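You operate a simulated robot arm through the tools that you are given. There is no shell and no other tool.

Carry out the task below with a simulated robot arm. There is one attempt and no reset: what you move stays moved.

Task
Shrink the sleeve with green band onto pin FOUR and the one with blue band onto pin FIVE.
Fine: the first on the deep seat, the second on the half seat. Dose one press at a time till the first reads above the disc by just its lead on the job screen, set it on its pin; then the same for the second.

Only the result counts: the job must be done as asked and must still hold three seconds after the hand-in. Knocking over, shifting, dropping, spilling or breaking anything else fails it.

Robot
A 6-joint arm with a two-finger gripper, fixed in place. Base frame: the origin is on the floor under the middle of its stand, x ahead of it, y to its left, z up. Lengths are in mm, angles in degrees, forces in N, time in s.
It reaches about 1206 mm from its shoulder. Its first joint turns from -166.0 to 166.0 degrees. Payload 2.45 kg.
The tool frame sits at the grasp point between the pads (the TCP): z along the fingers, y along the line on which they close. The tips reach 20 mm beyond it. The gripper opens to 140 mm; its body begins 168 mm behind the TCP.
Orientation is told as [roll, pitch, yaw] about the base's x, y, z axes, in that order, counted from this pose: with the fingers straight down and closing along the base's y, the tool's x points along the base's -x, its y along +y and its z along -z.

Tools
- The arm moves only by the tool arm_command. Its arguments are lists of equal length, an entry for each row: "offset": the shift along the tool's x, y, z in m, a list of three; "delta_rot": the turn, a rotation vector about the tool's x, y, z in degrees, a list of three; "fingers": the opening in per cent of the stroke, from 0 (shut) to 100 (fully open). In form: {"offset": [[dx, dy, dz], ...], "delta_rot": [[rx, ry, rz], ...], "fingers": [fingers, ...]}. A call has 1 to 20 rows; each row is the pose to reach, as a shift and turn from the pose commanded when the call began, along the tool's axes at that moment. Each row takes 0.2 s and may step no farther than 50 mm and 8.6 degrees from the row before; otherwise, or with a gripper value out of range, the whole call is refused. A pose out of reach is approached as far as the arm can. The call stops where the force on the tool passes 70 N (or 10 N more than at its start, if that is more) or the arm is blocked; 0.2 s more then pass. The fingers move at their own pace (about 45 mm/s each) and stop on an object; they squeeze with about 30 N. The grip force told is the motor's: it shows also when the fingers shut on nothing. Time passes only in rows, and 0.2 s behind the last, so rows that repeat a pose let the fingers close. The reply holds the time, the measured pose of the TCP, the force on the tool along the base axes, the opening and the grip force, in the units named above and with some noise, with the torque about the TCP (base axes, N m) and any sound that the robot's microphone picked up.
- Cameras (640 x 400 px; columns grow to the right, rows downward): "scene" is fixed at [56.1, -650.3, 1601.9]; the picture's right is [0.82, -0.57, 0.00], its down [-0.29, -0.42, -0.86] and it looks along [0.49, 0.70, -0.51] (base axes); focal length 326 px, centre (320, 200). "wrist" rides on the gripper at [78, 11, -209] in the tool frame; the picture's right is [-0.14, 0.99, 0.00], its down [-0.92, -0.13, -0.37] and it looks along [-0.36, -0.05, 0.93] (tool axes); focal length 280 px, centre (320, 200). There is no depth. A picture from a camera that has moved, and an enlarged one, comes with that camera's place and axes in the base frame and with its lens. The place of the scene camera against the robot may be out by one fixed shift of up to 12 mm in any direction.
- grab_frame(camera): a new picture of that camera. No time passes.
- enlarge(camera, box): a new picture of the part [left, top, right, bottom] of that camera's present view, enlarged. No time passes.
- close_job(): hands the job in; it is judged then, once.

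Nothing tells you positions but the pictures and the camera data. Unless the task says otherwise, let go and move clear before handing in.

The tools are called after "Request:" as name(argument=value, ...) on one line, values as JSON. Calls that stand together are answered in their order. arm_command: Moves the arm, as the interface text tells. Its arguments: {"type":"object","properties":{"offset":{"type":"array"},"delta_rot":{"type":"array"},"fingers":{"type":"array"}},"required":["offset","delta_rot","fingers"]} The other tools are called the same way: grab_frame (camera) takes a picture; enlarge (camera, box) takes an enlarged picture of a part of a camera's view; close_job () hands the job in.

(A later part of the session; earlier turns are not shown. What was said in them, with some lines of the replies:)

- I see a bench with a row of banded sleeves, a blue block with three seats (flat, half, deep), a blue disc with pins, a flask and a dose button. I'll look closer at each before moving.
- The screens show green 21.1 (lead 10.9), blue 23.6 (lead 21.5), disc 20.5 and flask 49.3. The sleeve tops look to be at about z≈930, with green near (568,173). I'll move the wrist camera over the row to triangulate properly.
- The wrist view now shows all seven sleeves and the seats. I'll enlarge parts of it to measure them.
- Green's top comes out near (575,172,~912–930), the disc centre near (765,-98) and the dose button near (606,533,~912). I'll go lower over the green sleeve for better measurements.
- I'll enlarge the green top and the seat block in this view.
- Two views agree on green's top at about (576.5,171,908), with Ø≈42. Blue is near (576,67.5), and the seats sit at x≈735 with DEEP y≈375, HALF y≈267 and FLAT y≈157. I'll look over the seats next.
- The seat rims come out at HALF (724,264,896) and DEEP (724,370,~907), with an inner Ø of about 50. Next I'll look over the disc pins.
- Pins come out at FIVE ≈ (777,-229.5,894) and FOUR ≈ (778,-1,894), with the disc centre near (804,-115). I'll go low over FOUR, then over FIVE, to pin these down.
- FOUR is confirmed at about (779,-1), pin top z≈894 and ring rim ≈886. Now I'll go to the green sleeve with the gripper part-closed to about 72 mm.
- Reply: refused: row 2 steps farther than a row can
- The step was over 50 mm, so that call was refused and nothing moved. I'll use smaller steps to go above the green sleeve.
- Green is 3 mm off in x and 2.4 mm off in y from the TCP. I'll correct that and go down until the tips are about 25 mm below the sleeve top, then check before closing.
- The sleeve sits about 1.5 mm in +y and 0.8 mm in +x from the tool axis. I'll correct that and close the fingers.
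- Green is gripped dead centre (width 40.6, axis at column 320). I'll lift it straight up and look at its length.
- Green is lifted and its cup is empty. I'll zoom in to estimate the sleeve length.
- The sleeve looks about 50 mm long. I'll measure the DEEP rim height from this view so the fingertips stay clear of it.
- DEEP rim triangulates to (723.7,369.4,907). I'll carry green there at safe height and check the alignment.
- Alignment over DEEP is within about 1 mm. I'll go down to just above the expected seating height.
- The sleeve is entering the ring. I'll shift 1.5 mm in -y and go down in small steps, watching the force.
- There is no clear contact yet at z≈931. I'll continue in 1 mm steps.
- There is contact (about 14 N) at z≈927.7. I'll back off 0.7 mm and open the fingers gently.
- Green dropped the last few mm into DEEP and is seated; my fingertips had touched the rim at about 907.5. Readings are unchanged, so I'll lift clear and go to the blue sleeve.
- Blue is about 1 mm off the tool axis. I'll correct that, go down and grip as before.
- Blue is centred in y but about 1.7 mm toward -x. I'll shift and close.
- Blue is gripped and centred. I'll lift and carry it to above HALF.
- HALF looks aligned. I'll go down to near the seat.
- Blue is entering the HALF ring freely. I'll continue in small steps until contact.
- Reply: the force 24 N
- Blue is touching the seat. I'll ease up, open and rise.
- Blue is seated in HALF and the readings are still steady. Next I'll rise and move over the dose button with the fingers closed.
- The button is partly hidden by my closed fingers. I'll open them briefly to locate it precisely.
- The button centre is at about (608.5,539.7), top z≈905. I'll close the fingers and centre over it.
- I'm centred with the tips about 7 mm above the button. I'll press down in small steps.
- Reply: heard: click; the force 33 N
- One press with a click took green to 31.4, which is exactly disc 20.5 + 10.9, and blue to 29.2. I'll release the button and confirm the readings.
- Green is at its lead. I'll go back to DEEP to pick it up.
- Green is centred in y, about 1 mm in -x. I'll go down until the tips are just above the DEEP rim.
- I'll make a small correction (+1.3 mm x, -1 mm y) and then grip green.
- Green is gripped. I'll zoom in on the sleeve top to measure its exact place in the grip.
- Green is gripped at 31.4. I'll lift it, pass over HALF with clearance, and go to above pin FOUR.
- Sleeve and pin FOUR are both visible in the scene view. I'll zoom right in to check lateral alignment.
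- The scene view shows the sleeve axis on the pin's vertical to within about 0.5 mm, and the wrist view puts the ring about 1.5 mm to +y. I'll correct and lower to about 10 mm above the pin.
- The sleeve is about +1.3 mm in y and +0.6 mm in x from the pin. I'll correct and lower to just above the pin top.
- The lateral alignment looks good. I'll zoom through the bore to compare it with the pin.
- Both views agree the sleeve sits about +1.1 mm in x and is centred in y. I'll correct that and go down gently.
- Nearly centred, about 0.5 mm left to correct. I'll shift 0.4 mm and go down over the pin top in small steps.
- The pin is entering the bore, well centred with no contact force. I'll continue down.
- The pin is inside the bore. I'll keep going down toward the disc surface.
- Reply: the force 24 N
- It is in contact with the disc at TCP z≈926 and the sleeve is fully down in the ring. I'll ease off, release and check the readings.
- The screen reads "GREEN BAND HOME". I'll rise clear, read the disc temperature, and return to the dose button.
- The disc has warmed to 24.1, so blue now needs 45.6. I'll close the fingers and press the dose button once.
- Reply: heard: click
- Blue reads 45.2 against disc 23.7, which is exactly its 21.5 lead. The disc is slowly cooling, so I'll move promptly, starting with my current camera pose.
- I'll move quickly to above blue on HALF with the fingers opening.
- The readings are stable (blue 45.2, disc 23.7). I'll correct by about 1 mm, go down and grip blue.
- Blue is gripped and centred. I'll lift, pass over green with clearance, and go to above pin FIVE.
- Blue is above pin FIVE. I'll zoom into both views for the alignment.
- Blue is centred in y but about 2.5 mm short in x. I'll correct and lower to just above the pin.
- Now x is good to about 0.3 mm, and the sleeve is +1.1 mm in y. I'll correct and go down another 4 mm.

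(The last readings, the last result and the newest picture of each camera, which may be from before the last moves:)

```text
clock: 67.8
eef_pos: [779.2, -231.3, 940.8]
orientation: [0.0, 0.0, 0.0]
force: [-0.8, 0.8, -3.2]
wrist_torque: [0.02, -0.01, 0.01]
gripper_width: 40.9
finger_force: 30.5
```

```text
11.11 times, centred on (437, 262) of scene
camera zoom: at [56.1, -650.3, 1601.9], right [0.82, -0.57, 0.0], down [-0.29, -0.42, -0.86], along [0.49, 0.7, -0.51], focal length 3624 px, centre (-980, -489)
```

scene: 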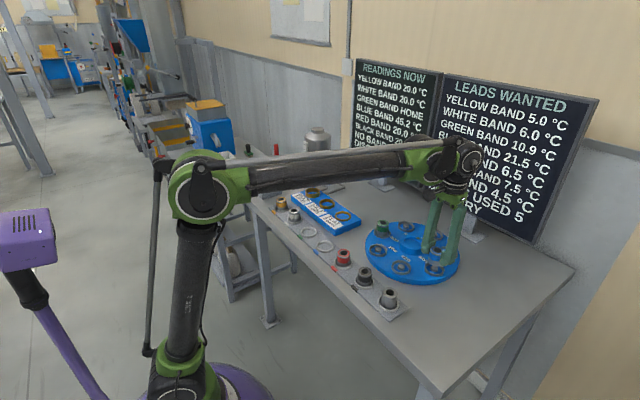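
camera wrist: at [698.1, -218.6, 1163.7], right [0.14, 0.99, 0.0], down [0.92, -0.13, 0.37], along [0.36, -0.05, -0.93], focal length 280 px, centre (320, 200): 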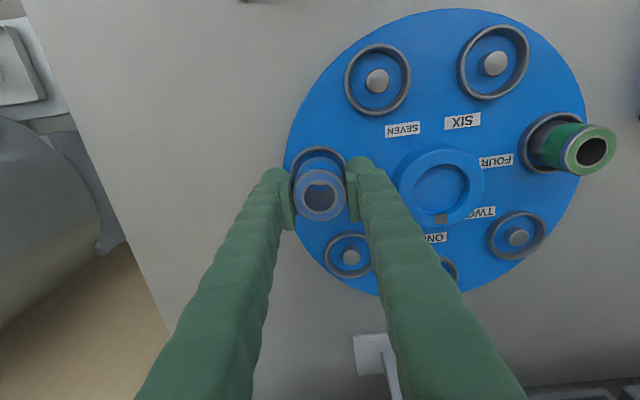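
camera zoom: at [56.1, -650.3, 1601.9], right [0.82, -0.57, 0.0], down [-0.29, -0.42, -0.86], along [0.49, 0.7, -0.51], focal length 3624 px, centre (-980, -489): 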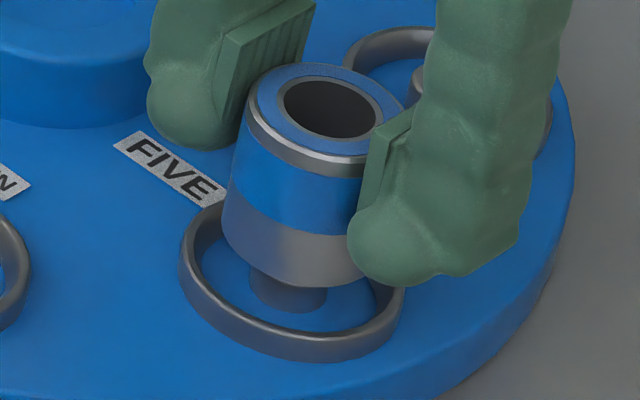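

After the jitter the sleeve is about 0.6 mm toward -y, and x looks fine. I'll nudge +0.6 mm in y, hold to settle, and go down a little.

Request:
arm_command(offset=[[0, 0.0006, 0.0015], [0, 0.0006, 0.003], [0, 0.0006, 0.003], [0, 0.0006, 0.003], [0, 0.0006, 0.003]], delta_rot=[[0, 0, 0], [0, 0, 0], [0, 0, 0], [0, 0, 0], [0, 0, 0]], fingers=[20, 20, 20, 20, 20])

Request:
enlarge(camera="wrist", box=[300, 165, 340, 205])

Request:
enlarge(camera="scene", box=[422, 244, 452, 280])

```text
clock: 69.0
eef_pos: [779.8, -230.1, 938.4]
orientation: [-0.1, 0.0, 0.0]
force: [0.8, -0.2, -3.6]
wrist_torque: [0.01, -0.01, -0.01]
gripper_width: 40.4
finger_force: 29.7
```

```text
10.00 times, centred on (320, 185) of wrist
camera zoom: at [701.0, -220.5, 1145.9], right [0.14, 0.99, 0.0], down [0.92, -0.13, 0.37], along [0.36, -0.05, -0.93], focal length 2804 px, centre (320, 350)
```

zoom: 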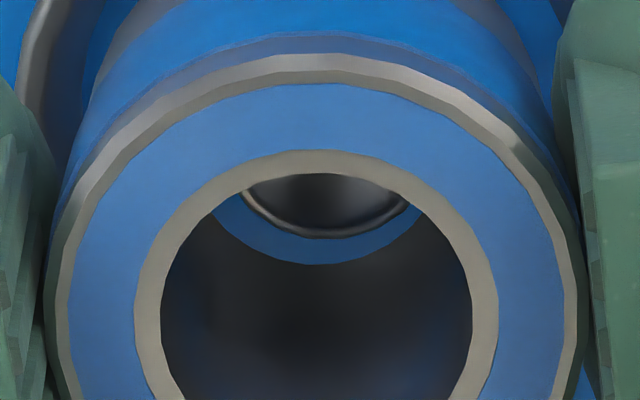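

```text
11.11 times, centred on (437, 262) of scene
camera zoom: at [56.1, -650.3, 1601.9], right [0.82, -0.57, 0.0], down [-0.29, -0.42, -0.86], along [0.49, 0.7, -0.51], focal length 3624 px, centre (-980, -489)
```

zoom: 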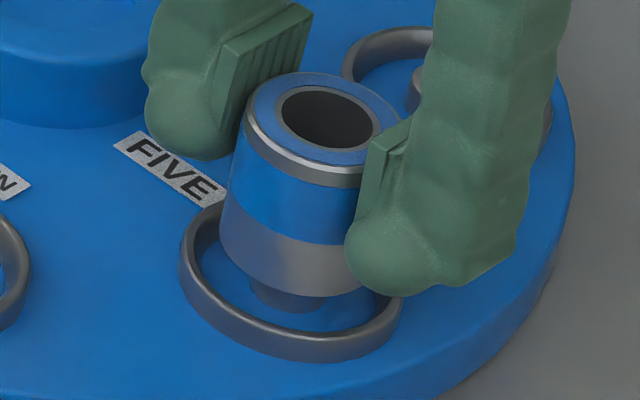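

The pin is about +0.6 mm in y from the bore. I'll nudge +0.6 mm in both x and y and go down 4 mm.

Request:
arm_command(offset=[[-0.0006, 0.0007, 0.001], [-0.0006, 0.0007, 0.0025], [-0.0006, 0.0007, 0.004], [-0.0006, 0.0007, 0.004], [-0.0006, 0.0007, 0.004]], delta_rot=[[0, 0, 0], [0, 0, 0], [0, 0, 0], [0, 0, 0], [0, 0, 0]], fingers=[20, 20, 20, 20, 20])

Request:
enlarge(camera="wrist", box=[300, 165, 340, 205])

Request:
enlarge(camera="scene", box=[422, 244, 452, 280])

```text
clock: 70.2
eef_pos: [779.5, -229.2, 933.1]
orientation: [0.1, 0.0, 0.0]
force: [0.3, 0.5, -3.4]
wrist_torque: [-0.01, 0.0, 0.01]
gripper_width: 40.7
finger_force: 29.9
```

```text
10.00 times, centred on (320, 185) of wrist
camera zoom: at [702.0, -219.6, 1141.4], right [0.14, 0.99, 0.0], down [0.92, -0.13, 0.37], along [0.36, -0.05, -0.93], focal length 2804 px, centre (320, 350)
```

zoom: 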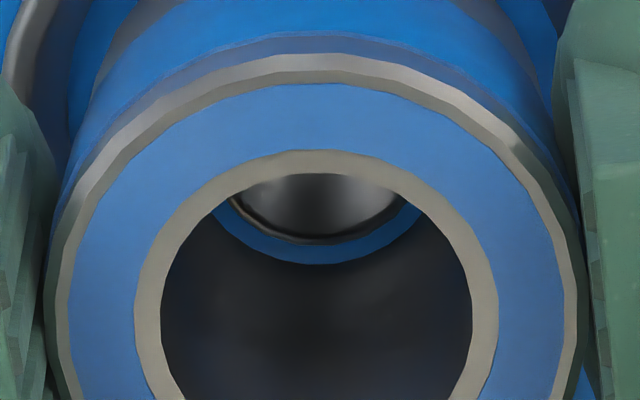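

```text
11.11 times, centred on (437, 262) of scene
camera zoom: at [56.1, -650.3, 1601.9], right [0.82, -0.57, 0.0], down [-0.29, -0.42, -0.86], along [0.49, 0.7, -0.51], focal length 3624 px, centre (-980, -489)
```

zoom: 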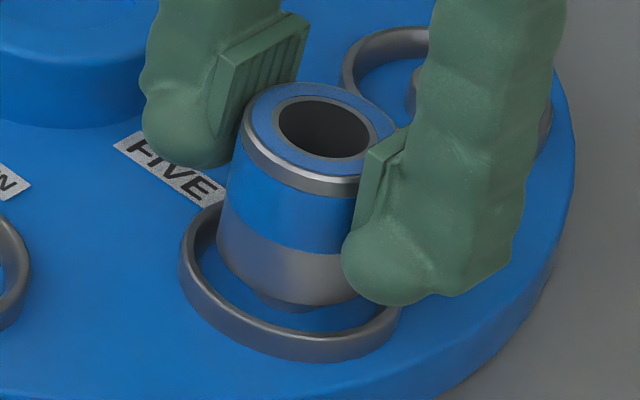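

Now centred in both directions. I'll continue down onto the pin.

Request:
arm_command(offset=[[0, 0, 0.0015], [0, 0, 0.003], [0, 0, 0.0045], [0, 0, 0.006], [0, 0, 0.006]], delta_rot=[[0, 0, 0], [0, 0, 0], [0, 0, 0], [0, 0, 0], [0, 0, 0]], fingers=[20, 20, 20, 20, 20])

Request:
enlarge(camera="wrist", box=[300, 165, 340, 205])

Request:
enlarge(camera="scene", box=[422, 244, 452, 280])

```text
clock: 71.4
eef_pos: [778.6, -229.8, 925.4]
orientation: [0.1, 0.0, 0.0]
force: [0.2, -0.1, -3.2]
wrist_torque: [-0.02, -0.05, 0.02]
gripper_width: 40.7
finger_force: 30.0
```

```text
10.00 times, centred on (320, 185) of wrist
camera zoom: at [701.4, -219.4, 1135.9], right [0.14, 0.99, 0.0], down [0.92, -0.13, 0.37], along [0.36, -0.05, -0.93], focal length 2804 px, centre (320, 350)
```

zoom: 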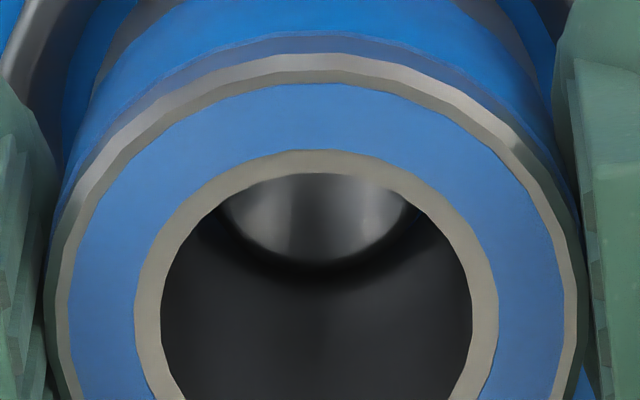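

```text
11.11 times, centred on (437, 262) of scene
camera zoom: at [56.1, -650.3, 1601.9], right [0.82, -0.57, 0.0], down [-0.29, -0.42, -0.86], along [0.49, 0.7, -0.51], focal length 3624 px, centre (-980, -489)
```

zoom: 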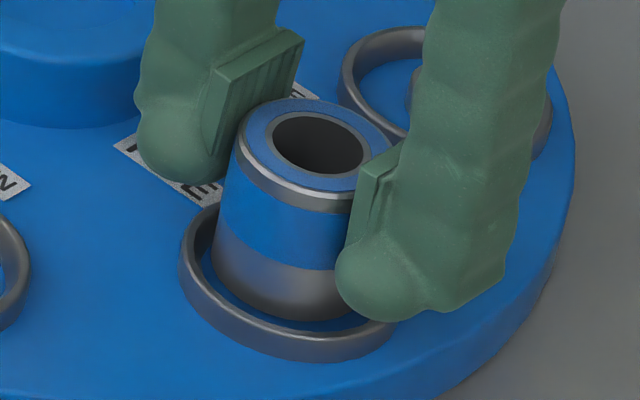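

The pin is inside the bore with no side force. I'll lower the rest of the way to the disc.

Request:
arm_command(offset=[[0, 0, 0.0015], [0, 0, 0.003], [0, 0, 0.0045], [0, 0, 0.0055], [0, 0, 0.0055]], delta_rot=[[0, 0, 0], [0, 0, 0], [0, 0, 0], [0, 0, 0], [0, 0, 0]], fingers=[20, 20, 20, 20, 20])

Request:
enlarge(camera="scene", box=[422, 244, 452, 280])

```text
clock: 72.6
eef_pos: [779.7, -229.1, 923.0]
orientation: [0.0, -0.1, 0.0]
force: [7.7, -3.1, 19.2]
wrist_torque: [-0.04, 0.09, 0.03]
gripper_width: 40.6
finger_force: 29.8
```

```text
11.11 times, centred on (437, 262) of scene
camera zoom: at [56.1, -650.3, 1601.9], right [0.82, -0.57, 0.0], down [-0.29, -0.42, -0.86], along [0.49, 0.7, -0.51], focal length 3624 px, centre (-980, -489)
```

zoom: 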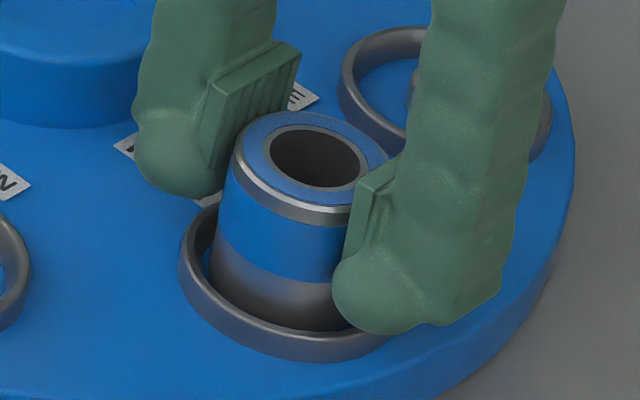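

There is contact at about z 922. I'll check the wrist view to see whether it's fully seated.

Request:
enlarge(camera="wrist", box=[270, 130, 370, 230])

Request:
enlarge(camera="scene", box=[360, 200, 470, 300])

Request:
enlarge(camera="scene", box=[350, 50, 440, 190])

```text
4.00 times, centred on (320, 180) of wrist
camera zoom: at [701.1, -219.4, 1131.2], right [0.14, 0.99, 0.0], down [0.92, -0.13, 0.37], along [0.37, -0.05, -0.93], focal length 1122 px, centre (320, 280)
```

zoom: 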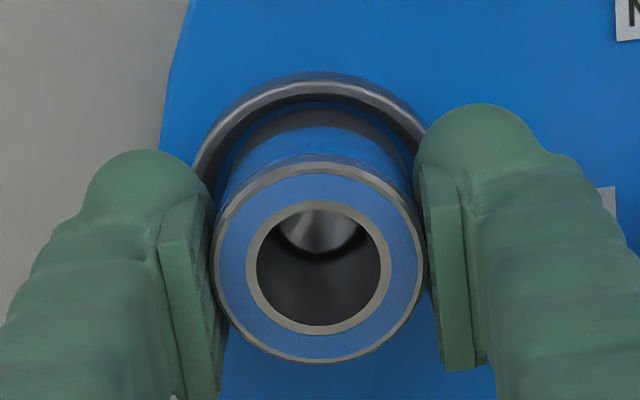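

```text
4.00 times, centred on (415, 250) of scene
camera zoom: at [56.1, -650.3, 1601.9], right [0.82, -0.57, 0.0], down [-0.29, -0.42, -0.86], along [0.49, 0.7, -0.51], focal length 1304 px, centre (-60, 0)
```

zoom: 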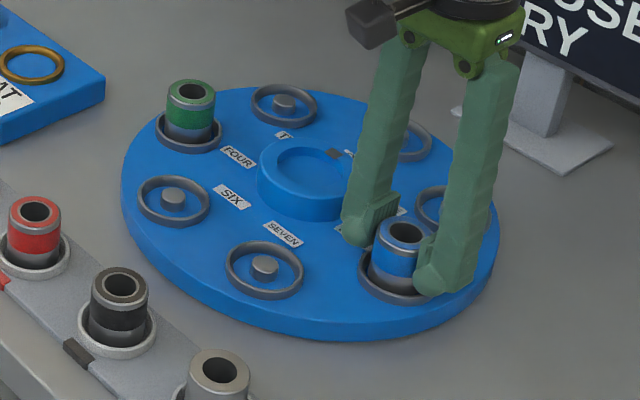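

```text
2.86 times, centred on (395, 120) of scene
camera zoom: at [56.1, -650.3, 1601.9], right [0.82, -0.57, 0.0], down [-0.29, -0.42, -0.86], along [0.49, 0.7, -0.51], focal length 932 px, centre (106, 429)
```

zoom: 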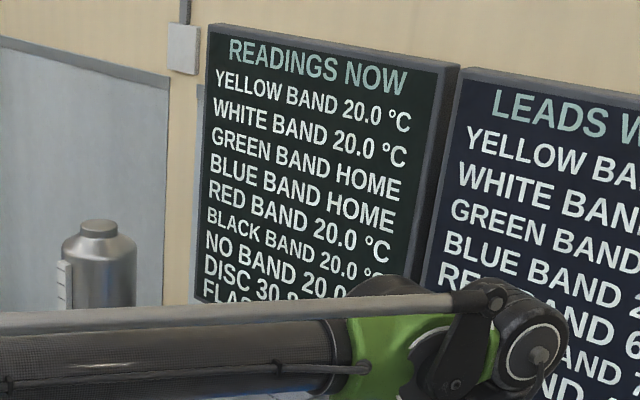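

The screen reads "BLUE BAND HOME". I'll relieve the push, open the fingers and look again.

Request:
arm_command(offset=[[0, 0, -0.0007], [0, 0, -0.0007], [0, 0, -0.0007], [0, 0, -0.0007], [0, 0, -0.0007]], delta_rot=[[0, 0, 0], [0, 0, 0], [0, 0, 0], [0, 0, 0], [0, 0, 0]], fingers=[20, 32, 45, 45, 45])

Request:
enlarge(camera="wrist", box=[270, 130, 370, 230])

Request:
enlarge(camera="scene", box=[422, 244, 452, 280])

```text
clock: 73.8
eef_pos: [780.0, -229.4, 922.8]
orientation: [0.0, 0.0, 0.1]
force: [-0.2, -0.6, -0.3]
wrist_torque: [0.02, -0.02, -0.02]
gripper_width: 62.9
finger_force: 0.1
```

```text
4.00 times, centred on (320, 180) of wrist
camera zoom: at [701.6, -218.9, 1131.2], right [0.14, 0.99, 0.0], down [0.92, -0.13, 0.37], along [0.36, -0.05, -0.93], focal length 1122 px, centre (320, 280)
```

zoom: 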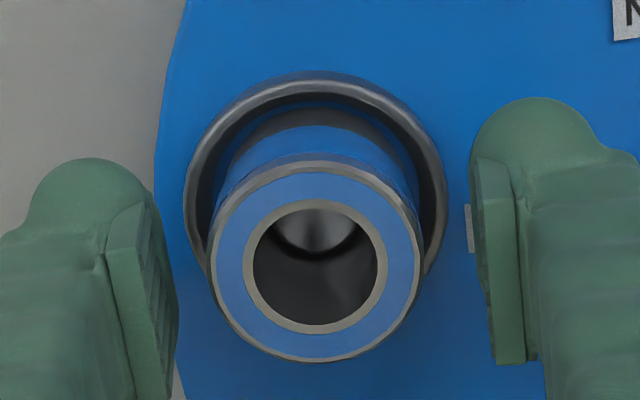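

```text
11.11 times, centred on (437, 262) of scene
camera zoom: at [56.1, -650.3, 1601.9], right [0.82, -0.57, 0.0], down [-0.29, -0.42, -0.86], along [0.49, 0.7, -0.51], focal length 3624 px, centre (-980, -489)
```

zoom: 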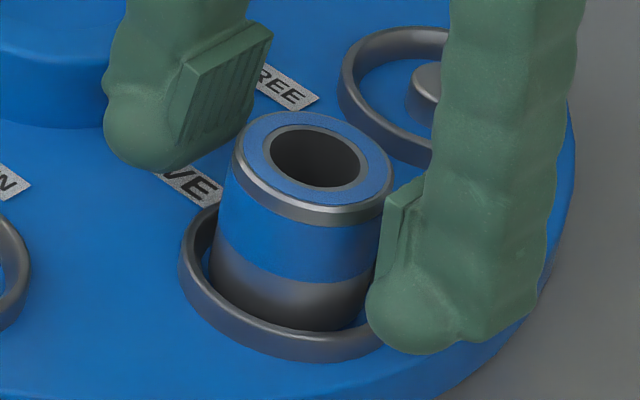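

Blue stands free on FIVE. I'll rise straight up and move clear, then do a final check.

Request:
arm_command(offset=[[0, 0, -0.03], [0, 0, -0.075], [0, 0, -0.12], [0.045, 0, -0.14], [0.09, 0, -0.15], [0.135, 0, -0.15], [0.18, 0, -0.15], [0.18, 0, -0.15]], delta_rot=[[0, 0, 0], [0, 0, 0], [0, 0, 0], [0, 0, 0], [0, 0, 0], [0, 0, 0], [0, 0, 0], [0, 0, 0]], fingers=[45, 45, 45, 45, 45, 45, 45, 45])

Request:
grab_frame(camera="scene")

Request:
enlarge(camera="scene", box=[340, 50, 600, 240])

Request:
grab_frame(camera="wrist")

Request:
enlarge(camera="scene", box=[240, 170, 470, 310])

```text
clock: 75.6
eef_pos: [599.9, -227.9, 1072.8]
orientation: [0.0, -0.1, 0.0]
force: [0.2, 0.8, 0.7]
wrist_torque: [-0.05, 0.02, 0.01]
gripper_width: 63.1
finger_force: 0.1
```

```text
taken
```

scene: 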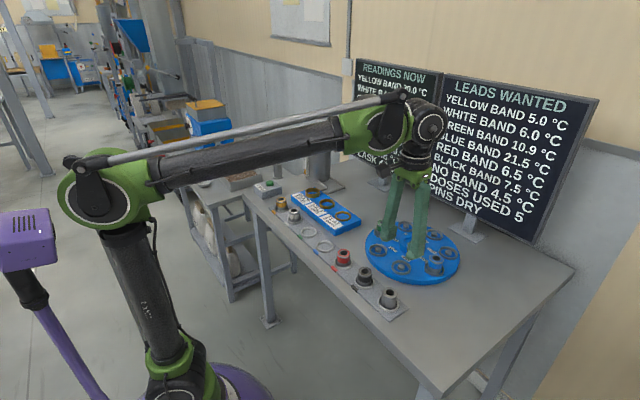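

```text
2.11 times, centred on (470, 145) of scene
camera zoom: at [56.1, -650.3, 1601.9], right [0.82, -0.57, 0.0], down [-0.29, -0.42, -0.86], along [0.49, 0.7, -0.51], focal length 687 px, centre (4, 316)
```

zoom: 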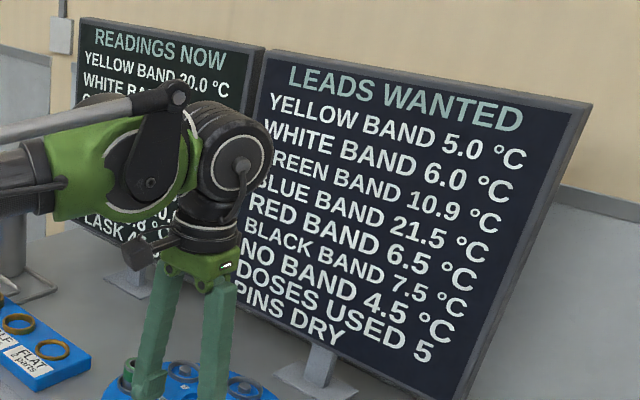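

```text
taken
camera wrist: at [521.9, -216.8, 1280.8], right [0.14, 0.99, 0.0], down [0.92, -0.13, 0.37], along [0.36, -0.05, -0.93], focal length 280 px, centre (320, 200)
```

wrist: 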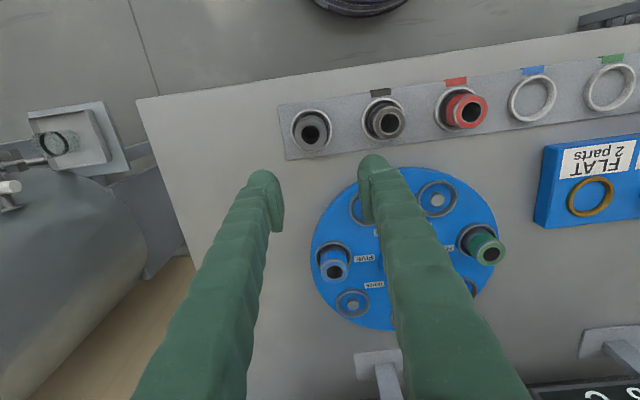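

```text
2.78 times, centred on (355, 240) of scene
camera zoom: at [56.1, -650.3, 1601.9], right [0.82, -0.57, 0.0], down [-0.29, -0.42, -0.86], along [0.49, 0.7, -0.51], focal length 908 px, centre (223, 89)
```

zoom: 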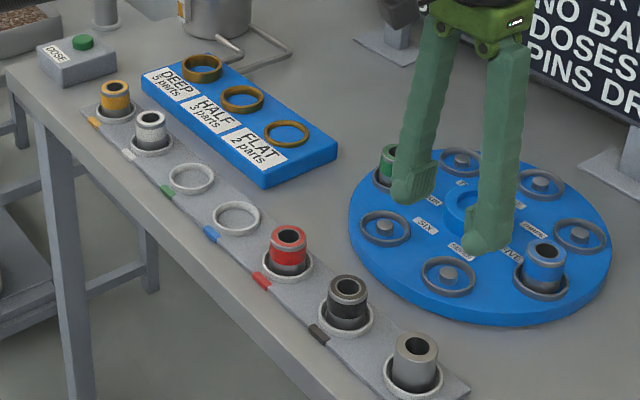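

Both sleeves stand on their pins and nothing else has moved. I'll move a bit further back to see the readings board once more before handing in.

Request:
arm_command(offset=[[0.045, 0.0, -0.01], [0.09, 0.0, -0.02], [0.135, 0.0, -0.03], [0.17, 0.0, -0.03], [0.17, 0.0, -0.03]], delta_rot=[[0, 0, 0], [0, 0, 0], [0, 0, 0], [0, 0, 0], [0, 0, 0]], fingers=[45, 45, 45, 45, 45])

Request:
enlarge(camera="scene", box=[340, 50, 600, 240])

Request:
enlarge(camera="scene", box=[340, 200, 480, 300])

```text
clock: 76.8
eef_pos: [442.7, -234.9, 1107.1]
orientation: [0.0, 0.0, 0.1]
force: [0.1, 0.2, 0.5]
wrist_torque: [0.0, -0.01, -0.01]
gripper_width: 63.3
finger_force: 0.0
```

```text
2.11 times, centred on (470, 145) of scene
camera zoom: at [56.1, -650.3, 1601.9], right [0.82, -0.57, 0.0], down [-0.29, -0.42, -0.86], along [0.49, 0.7, -0.51], focal length 687 px, centre (4, 316)
```

zoom: 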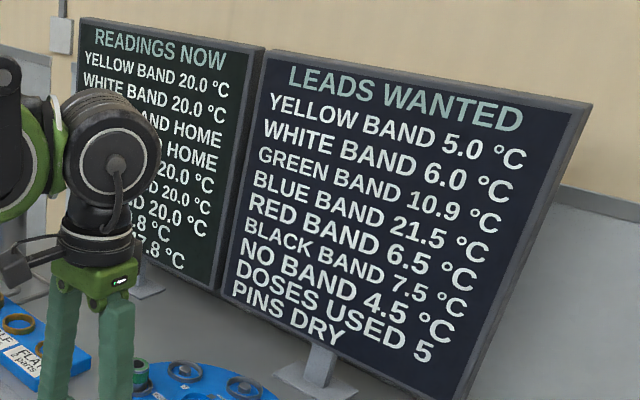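

```text
4.00 times, centred on (410, 250) of scene
camera zoom: at [56.1, -650.3, 1601.9], right [0.82, -0.57, 0.0], down [-0.29, -0.42, -0.86], along [0.49, 0.7, -0.51], focal length 1304 px, centre (-40, 0)
```

zoom: 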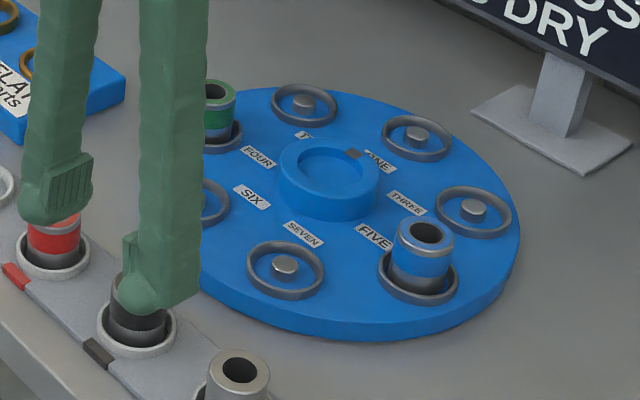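

Both sleeves show HOME, with green on FOUR and blue on FIVE. The arm is clear and everything else is where it was, so I'm handing in.

Request:
close_job()

```text
The job is handed in.
```

The green-band sleeve is on pin FOUR and the blue-band sleeve is on pin FIVE. The readings board showed HOME for both before I handed the job in; I haven't seen the verdict.

| Sleeve | Seat | Reading when picked up | Disc then | Above the disc | Lead wanted |
|---|---|---|---|---|---|
| Green | DEEP | 31.4 °C | 20.5 °C | 10.9 °C | 10.9 °C |
| Blue | HALF | 45.2 °C | 23.7 °C | 21.5 °C | 21.5 °C |

- **Doses:** It took two presses. The first brought green to its lead with both sleeves on their seats. The second brought blue to its lead after green was on its pin. The counter went from 3 to 5.
- **DEEP seat contact:** When I lowered green onto the DEEP seat, the fingertips touched the ring's rim with about 14 N. I eased off, let go, and the sleeve dropped the last few millimetres into place.
- **Everything else:** In the last pictures the other five sleeves were still in their cups, and nothing looked shifted or knocked over. The gripper is open and clear of the disc.
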